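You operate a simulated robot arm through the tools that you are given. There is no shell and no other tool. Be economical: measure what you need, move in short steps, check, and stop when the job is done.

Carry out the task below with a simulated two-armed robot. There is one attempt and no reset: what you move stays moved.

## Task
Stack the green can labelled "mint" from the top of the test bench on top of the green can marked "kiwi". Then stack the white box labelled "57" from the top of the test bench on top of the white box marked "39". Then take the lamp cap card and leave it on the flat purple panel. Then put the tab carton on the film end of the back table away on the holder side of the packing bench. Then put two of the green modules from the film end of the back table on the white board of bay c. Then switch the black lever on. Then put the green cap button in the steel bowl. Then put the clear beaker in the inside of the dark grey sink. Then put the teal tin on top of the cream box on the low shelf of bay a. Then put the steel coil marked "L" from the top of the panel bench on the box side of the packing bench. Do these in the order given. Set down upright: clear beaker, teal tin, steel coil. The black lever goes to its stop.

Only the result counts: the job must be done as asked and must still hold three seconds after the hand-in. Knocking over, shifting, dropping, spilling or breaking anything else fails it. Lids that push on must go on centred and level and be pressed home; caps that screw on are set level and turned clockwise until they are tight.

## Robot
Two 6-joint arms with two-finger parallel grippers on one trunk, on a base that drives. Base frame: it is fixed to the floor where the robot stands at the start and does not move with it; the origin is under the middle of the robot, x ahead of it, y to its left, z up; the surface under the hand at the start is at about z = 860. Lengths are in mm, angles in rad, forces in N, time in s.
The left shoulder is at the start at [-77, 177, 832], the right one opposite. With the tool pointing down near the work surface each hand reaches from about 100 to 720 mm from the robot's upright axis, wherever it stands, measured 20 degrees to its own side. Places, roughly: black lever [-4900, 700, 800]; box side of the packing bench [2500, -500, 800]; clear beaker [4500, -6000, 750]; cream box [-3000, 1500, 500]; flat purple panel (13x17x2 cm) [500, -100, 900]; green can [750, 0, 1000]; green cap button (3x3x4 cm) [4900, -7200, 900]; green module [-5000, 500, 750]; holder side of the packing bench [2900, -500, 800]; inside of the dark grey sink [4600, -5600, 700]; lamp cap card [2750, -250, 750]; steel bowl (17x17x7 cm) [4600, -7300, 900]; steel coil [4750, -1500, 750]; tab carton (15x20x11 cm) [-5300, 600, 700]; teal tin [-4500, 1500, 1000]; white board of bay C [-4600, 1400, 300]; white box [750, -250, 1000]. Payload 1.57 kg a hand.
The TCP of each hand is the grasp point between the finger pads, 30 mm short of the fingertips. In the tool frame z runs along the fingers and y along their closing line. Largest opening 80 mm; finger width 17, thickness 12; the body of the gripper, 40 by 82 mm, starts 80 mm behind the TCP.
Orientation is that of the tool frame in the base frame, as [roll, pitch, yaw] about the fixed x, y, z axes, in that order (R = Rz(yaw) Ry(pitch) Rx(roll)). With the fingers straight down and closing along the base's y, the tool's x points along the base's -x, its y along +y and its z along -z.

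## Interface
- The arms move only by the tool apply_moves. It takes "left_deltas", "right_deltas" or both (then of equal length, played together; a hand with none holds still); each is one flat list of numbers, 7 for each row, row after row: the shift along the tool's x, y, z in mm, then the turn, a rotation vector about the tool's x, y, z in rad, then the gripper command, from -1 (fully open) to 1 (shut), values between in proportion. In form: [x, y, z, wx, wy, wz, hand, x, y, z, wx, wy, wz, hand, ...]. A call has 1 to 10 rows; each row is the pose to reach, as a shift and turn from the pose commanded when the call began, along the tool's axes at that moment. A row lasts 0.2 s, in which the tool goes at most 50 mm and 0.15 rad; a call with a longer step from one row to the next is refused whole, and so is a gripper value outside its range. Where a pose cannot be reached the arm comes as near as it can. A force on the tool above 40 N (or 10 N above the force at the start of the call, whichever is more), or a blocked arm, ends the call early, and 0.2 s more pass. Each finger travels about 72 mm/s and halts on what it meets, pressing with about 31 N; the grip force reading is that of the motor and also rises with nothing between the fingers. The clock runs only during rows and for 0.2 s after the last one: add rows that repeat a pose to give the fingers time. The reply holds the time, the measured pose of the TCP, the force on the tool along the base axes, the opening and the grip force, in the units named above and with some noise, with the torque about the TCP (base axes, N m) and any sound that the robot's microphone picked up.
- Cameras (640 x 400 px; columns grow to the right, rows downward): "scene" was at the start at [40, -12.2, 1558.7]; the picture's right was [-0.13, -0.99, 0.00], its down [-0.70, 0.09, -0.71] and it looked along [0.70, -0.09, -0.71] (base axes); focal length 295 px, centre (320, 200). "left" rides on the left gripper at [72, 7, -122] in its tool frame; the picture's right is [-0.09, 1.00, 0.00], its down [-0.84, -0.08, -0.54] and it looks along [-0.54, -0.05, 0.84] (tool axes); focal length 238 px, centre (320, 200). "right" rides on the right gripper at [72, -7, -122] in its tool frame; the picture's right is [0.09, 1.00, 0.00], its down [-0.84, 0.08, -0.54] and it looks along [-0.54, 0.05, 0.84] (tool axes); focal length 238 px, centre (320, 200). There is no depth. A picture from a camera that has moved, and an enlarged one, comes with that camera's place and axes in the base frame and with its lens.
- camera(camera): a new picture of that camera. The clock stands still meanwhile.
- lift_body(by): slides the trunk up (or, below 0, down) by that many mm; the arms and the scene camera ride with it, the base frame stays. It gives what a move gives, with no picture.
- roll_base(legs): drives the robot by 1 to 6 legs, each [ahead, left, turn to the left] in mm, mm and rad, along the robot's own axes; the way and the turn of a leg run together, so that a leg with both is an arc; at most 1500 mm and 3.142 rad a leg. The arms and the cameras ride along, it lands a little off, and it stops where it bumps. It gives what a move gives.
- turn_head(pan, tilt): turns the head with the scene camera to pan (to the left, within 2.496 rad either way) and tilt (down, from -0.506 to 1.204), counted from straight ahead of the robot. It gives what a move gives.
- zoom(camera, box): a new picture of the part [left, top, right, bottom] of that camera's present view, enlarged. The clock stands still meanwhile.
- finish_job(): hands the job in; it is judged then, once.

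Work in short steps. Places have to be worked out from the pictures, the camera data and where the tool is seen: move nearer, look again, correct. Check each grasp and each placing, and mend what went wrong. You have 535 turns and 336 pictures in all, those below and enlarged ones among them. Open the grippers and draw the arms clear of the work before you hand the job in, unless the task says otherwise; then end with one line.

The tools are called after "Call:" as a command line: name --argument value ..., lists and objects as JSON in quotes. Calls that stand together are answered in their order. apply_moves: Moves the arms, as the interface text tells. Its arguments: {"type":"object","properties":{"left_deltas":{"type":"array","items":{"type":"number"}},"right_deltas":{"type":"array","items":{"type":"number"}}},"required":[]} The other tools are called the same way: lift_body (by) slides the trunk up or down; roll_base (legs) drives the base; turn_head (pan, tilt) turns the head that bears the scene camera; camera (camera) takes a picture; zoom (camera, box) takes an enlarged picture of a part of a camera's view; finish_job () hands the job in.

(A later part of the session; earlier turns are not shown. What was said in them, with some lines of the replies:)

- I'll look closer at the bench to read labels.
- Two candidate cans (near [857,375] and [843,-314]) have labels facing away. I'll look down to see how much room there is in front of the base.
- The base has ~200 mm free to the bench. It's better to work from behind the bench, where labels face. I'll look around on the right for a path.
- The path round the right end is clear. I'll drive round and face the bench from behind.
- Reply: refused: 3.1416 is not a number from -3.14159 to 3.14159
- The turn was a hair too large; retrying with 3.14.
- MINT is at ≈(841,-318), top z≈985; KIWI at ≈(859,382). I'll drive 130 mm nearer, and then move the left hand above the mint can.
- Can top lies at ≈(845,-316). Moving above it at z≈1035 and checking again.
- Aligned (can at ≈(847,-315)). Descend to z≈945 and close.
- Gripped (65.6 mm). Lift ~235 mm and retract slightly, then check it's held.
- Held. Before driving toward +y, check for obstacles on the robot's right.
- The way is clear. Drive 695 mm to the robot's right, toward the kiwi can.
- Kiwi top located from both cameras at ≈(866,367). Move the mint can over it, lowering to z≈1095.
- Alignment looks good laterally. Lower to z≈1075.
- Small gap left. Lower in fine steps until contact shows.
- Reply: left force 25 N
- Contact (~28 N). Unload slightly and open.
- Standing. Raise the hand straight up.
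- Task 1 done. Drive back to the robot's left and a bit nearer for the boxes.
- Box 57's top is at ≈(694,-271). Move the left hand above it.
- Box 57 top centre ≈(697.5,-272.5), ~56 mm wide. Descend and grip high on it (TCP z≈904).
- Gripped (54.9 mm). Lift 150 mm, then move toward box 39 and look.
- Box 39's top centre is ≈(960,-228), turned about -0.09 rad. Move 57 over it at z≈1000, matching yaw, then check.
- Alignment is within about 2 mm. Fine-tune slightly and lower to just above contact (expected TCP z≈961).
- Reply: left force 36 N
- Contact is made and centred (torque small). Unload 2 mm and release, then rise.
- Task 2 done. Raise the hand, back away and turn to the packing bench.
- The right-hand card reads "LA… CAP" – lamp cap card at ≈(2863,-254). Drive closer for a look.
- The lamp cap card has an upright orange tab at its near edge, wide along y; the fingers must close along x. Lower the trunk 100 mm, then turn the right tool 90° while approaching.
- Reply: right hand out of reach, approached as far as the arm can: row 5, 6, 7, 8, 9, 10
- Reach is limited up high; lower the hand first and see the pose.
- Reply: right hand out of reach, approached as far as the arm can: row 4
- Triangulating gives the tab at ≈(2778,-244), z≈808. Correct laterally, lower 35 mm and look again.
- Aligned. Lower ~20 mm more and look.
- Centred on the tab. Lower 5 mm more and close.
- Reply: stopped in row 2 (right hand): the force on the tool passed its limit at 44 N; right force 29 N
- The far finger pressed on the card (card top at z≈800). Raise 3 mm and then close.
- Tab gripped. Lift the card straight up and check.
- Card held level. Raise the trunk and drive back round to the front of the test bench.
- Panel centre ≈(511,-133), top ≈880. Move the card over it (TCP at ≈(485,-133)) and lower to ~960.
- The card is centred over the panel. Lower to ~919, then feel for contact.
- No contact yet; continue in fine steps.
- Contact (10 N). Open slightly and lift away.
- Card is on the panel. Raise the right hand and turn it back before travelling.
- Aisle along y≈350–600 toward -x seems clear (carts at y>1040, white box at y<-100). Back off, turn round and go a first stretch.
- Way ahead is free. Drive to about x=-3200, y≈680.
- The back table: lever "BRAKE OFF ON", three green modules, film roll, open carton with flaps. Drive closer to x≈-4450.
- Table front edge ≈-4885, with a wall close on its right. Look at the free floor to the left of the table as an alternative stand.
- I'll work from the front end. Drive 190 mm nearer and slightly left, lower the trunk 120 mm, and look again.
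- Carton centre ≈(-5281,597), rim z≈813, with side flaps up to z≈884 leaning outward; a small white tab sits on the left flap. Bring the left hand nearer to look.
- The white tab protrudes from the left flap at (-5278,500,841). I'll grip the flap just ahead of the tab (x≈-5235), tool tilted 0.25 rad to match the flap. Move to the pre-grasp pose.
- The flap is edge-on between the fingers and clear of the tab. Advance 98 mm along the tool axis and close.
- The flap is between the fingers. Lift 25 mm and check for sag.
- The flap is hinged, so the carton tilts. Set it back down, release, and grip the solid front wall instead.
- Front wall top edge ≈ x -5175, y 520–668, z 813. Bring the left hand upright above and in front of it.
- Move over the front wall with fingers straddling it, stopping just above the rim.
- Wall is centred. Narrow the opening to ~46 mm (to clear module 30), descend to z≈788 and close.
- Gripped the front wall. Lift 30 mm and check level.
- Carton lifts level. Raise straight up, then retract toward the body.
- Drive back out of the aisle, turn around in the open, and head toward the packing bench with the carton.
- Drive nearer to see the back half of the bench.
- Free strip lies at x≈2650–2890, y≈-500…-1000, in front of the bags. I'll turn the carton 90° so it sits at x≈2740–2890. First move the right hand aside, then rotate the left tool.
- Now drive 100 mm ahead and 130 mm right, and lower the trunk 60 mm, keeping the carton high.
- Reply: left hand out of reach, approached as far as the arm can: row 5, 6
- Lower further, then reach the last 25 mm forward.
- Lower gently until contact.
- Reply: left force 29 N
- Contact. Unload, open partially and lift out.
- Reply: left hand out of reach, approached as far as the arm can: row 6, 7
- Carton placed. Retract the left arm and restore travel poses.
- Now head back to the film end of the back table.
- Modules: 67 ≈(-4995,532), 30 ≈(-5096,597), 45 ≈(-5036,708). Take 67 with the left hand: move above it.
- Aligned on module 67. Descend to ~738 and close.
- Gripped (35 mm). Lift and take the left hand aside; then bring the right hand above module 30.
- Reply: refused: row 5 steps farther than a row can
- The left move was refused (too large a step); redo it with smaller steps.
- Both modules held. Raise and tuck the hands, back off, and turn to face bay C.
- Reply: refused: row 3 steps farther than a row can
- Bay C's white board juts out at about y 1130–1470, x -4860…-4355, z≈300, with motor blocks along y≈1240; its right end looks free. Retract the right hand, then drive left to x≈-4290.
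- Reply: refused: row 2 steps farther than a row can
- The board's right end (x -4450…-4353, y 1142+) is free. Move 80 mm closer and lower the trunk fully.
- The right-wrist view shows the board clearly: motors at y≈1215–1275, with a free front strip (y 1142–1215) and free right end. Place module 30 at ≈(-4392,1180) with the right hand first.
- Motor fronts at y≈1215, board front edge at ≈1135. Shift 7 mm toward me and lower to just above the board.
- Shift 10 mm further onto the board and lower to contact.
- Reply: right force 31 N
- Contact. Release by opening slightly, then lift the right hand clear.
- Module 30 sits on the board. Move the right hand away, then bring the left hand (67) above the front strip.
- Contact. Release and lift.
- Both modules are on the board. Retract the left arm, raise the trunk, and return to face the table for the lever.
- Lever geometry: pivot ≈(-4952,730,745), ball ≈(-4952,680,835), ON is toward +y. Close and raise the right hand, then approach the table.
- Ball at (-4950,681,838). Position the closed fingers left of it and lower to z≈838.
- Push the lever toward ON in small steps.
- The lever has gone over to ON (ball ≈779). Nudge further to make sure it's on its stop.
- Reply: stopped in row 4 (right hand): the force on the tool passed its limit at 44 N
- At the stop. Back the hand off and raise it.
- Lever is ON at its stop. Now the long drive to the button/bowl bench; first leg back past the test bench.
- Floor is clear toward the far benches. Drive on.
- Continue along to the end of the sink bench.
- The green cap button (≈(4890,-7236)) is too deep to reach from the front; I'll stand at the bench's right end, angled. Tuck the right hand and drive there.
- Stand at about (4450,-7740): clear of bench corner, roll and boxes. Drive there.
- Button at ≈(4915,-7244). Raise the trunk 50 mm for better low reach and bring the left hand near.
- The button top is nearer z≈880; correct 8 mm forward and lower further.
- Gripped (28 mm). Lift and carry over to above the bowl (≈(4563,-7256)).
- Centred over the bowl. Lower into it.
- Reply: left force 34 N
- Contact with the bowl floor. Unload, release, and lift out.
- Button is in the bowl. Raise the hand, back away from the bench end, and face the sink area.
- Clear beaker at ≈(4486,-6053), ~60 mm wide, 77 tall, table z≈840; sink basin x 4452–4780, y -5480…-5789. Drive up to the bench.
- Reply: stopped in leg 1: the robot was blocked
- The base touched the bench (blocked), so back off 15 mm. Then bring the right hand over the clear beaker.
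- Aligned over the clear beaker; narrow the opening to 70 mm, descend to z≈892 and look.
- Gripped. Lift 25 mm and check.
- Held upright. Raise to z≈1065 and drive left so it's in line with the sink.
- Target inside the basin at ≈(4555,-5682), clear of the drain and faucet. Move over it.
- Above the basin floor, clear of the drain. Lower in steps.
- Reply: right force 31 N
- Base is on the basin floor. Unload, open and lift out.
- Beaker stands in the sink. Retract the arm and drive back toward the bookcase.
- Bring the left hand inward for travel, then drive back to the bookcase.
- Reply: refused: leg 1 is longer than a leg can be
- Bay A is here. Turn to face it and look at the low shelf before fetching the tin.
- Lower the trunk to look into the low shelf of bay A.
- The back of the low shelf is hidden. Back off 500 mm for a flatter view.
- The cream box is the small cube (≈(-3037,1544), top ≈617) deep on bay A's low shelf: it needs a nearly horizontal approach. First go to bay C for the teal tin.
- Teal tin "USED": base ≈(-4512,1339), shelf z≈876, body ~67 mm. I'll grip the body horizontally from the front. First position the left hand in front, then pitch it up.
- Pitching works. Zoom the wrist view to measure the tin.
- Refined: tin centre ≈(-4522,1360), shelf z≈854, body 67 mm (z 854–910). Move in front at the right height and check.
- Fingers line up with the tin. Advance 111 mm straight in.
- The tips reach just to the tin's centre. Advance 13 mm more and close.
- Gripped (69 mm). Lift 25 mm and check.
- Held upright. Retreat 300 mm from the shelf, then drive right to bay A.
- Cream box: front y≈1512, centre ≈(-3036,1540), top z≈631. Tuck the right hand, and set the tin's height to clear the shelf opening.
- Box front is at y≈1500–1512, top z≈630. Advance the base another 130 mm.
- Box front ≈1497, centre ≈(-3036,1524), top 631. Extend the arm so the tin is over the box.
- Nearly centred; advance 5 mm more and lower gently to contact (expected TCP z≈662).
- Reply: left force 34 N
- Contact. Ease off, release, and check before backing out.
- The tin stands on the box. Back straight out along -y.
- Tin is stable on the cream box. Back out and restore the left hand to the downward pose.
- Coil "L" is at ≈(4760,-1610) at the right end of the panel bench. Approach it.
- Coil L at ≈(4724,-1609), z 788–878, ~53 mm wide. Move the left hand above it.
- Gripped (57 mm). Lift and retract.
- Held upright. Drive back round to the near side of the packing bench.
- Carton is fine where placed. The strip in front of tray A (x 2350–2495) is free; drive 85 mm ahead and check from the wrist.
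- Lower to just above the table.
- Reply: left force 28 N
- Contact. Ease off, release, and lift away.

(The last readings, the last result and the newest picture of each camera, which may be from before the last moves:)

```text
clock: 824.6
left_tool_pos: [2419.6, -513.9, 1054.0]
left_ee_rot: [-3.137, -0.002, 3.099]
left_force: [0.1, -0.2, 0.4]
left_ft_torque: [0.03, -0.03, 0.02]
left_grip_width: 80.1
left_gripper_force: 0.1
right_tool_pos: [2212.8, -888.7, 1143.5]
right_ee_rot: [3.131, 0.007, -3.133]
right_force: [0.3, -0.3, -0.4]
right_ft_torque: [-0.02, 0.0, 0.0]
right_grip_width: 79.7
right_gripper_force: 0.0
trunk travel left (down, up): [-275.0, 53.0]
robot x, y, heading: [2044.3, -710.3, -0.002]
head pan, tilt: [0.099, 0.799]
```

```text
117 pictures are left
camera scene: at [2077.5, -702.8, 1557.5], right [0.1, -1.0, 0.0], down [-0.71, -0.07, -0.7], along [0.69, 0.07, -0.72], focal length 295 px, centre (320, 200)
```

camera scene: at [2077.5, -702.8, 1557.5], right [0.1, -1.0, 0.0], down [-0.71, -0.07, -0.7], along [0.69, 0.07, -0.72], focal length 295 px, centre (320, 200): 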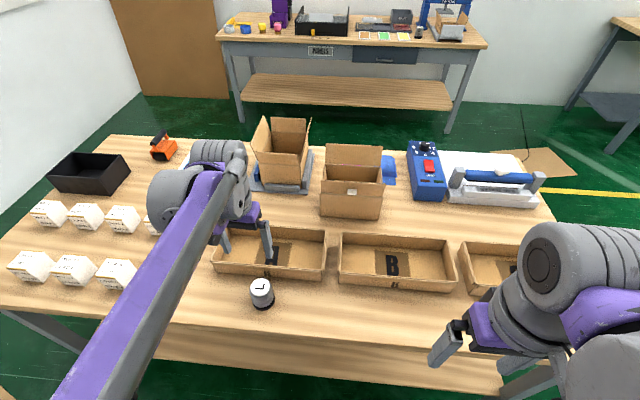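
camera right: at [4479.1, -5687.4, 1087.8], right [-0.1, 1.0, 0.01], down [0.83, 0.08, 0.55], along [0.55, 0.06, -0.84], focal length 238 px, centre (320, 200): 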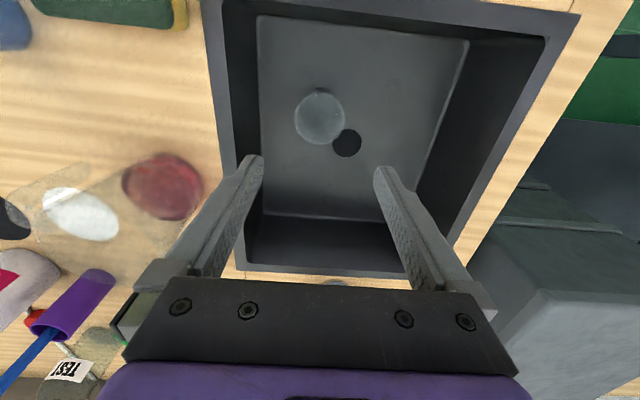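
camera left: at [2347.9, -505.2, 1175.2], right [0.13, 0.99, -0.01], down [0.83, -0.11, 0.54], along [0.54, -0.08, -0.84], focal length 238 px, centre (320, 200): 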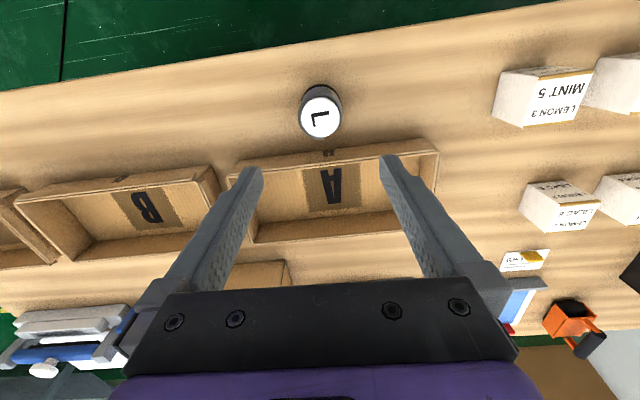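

All placements are made. Verify the carton and the nearby pink bag, which it hides.

Call:
zoom --camera "scene" --box '[230, 100, 420, 240]'

Call:
apply_moves --right_deltas '[-45, 5, -10, 0, 0, 0, -1, -90, 20, -20, 0, 0, 0, -1, -135, 35, -30, 0, 0, 0, -1, -180, 50, -40, 0, 0, 0, -1, -220, 70, -50, 0, 0, 0, -1, -260, 90, -50, 0, 0, 0, -1]'

Call:
camera --camera "right"

```text
2.86 times, centred on (325, 170) of scene
camera zoom: at [2077.5, -702.8, 1557.5], right [0.1, -1.0, 0.0], down [-0.71, -0.07, -0.7], along [0.69, 0.07, -0.72], focal length 842 px, centre (306, 286)
```

zoom: 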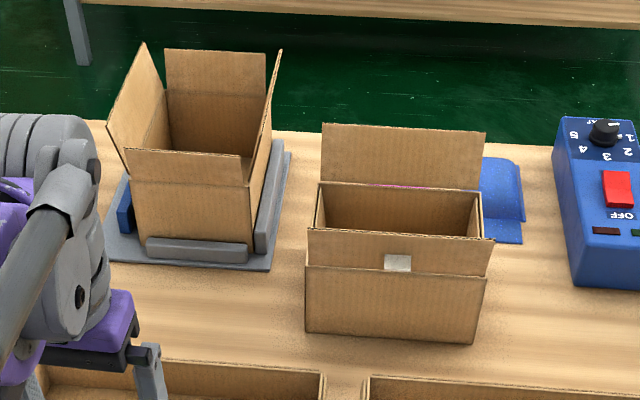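

```text
clock: 826.0
left_tool_pos: [2421.4, -515.1, 1052.7]
left_ee_rot: [-3.136, -0.001, 3.1]
left_force: [0.7, 0.1, 0.1]
left_ft_torque: [0.01, 0.02, -0.01]
left_grip_width: 80.0
left_gripper_force: 0.0
right_tool_pos: [2474.1, -795.4, 1196.1]
right_ee_rot: [3.131, 0.006, -3.137]
right_force: [0.6, -0.2, 0.4]
right_ft_torque: [-0.03, 0.02, 0.01]
right_grip_width: 80.0
right_gripper_force: 0.0
trunk travel left (down, up): [-275.0, 53.0]
robot x, y, heading: [2041.1, -708.4, 0.002]
head pan, tilt: [0.099, 0.799]
```

```text
115 pictures are left
camera right: at [2402.3, -804.7, 1317.5], right [-0.1, 1.0, 0.01], down [0.83, 0.08, 0.55], along [0.54, 0.06, -0.84], focal length 238 px, centre (320, 200)
```

right: 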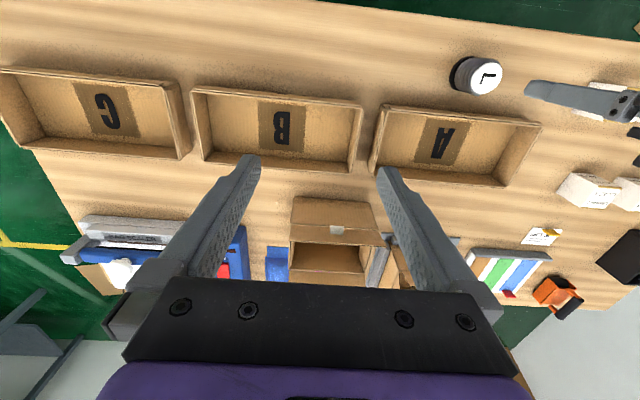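

Carton clears the bags. Retract the right arm, back off slightly, and take a last look at the stacks on the test bench.

Call:
apply_moves --right_deltas '[45, -5, 10, 0, 0, 0, -1, 90, -20, 20, 0, 0, 0, -1, 135, -35, 30, 0, 0, 0, -1, 180, -50, 40, 0, 0, 0, -1]' --left_deltas '[20, 0, -20, 0, 0, 0, -1, 40, 0, -40, 0, 0, 0, -1, 60, 0, -60, 0, 0, 0, -1, 80, 0, -80, 0, 0, 0, -1]'

Call:
roll_base --legs '[[-350, 0, 0]]'

Call:
turn_head --pan 2.45 --tilt 0.5

Call:
camera --camera "scene"

```text
clock: 827.0
left_tool_pos: [2336.9, -511.0, 1132.7]
left_ee_rot: [-3.137, 0.001, 3.099]
left_force: [-0.6, 0.1, -0.2]
left_ft_torque: [-0.03, -0.04, 0.01]
left_grip_width: 79.9
left_gripper_force: 0.1
right_tool_pos: [2290.3, -847.1, 1155.9]
right_ee_rot: [3.133, 0.009, -3.135]
right_force: [-0.2, -0.6, 0.6]
right_ft_torque: [0.02, -0.04, 0.0]
right_grip_width: 80.0
right_gripper_force: 0.0
trunk travel left (down, up): [-275.0, 53.0]
robot x, y, heading: [2039.3, -706.3, -0.004]
head pan, tilt: [0.099, 0.799]
```

```text
clock: 829.3
left_tool_pos: [1988.7, -509.3, 1132.8]
left_ee_rot: [-3.137, 0.0, 3.102]
left_force: [0.6, -0.8, -0.1]
left_ft_torque: [-0.01, -0.03, 0.06]
left_grip_width: 79.9
left_gripper_force: 0.0
right_tool_pos: [1943.7, -845.4, 1156.5]
right_ee_rot: [3.131, 0.008, -3.134]
right_force: [-0.2, -0.2, 0.3]
right_ft_torque: [0.0, 0.0, 0.01]
right_grip_width: 80.2
right_gripper_force: 0.0
trunk travel left (down, up): [-275.0, 53.0]
robot x, y, heading: [1688.0, -707.1, 0.002]
head pan, tilt: [0.099, 0.799]
```

```text
clock: 831.5
left_tool_pos: [1990.2, -509.1, 1133.0]
left_ee_rot: [-3.136, 0.0, 3.103]
left_force: [-0.5, 0.5, 0.5]
left_ft_torque: [0.0, 0.02, 0.01]
left_grip_width: 80.0
left_gripper_force: 0.0
right_tool_pos: [1943.9, -846.4, 1155.8]
right_ee_rot: [3.131, 0.007, -3.132]
right_force: [0.0, -1.1, -0.5]
right_ft_torque: [-0.03, 0.0, 0.04]
right_grip_width: 79.9
right_gripper_force: 0.1
trunk travel left (down, up): [-275.0, 53.0]
robot x, y, heading: [1690.9, -707.9, -0.006]
head pan, tilt: [2.45, 0.499]
```

```text
114 pictures are left
camera scene: at [1577.6, -652.4, 1583.4], right [0.64, 0.77, 0.0], down [0.37, -0.31, -0.88], along [-0.68, 0.56, -0.48], focal length 295 px, centre (320, 200)
```

scene: 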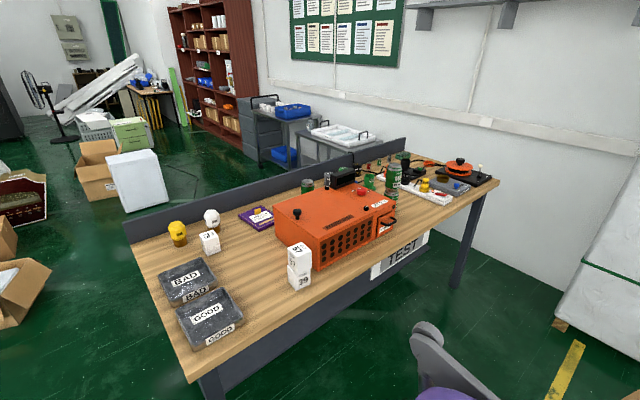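

The can stack, the box stack and the card on the panel all still hold. Both grippers are open and clear of the work, so I am handing the job in.

Call:
finish_job

```text
The job is handed in.
```

All ten steps were done in the order given, and I handed the job in with both grippers open and clear. I don't have the judging result. A last look showed both stacks and the card still in place. The carton and coil were checked just before that, and the other placements were only checked when I made them.
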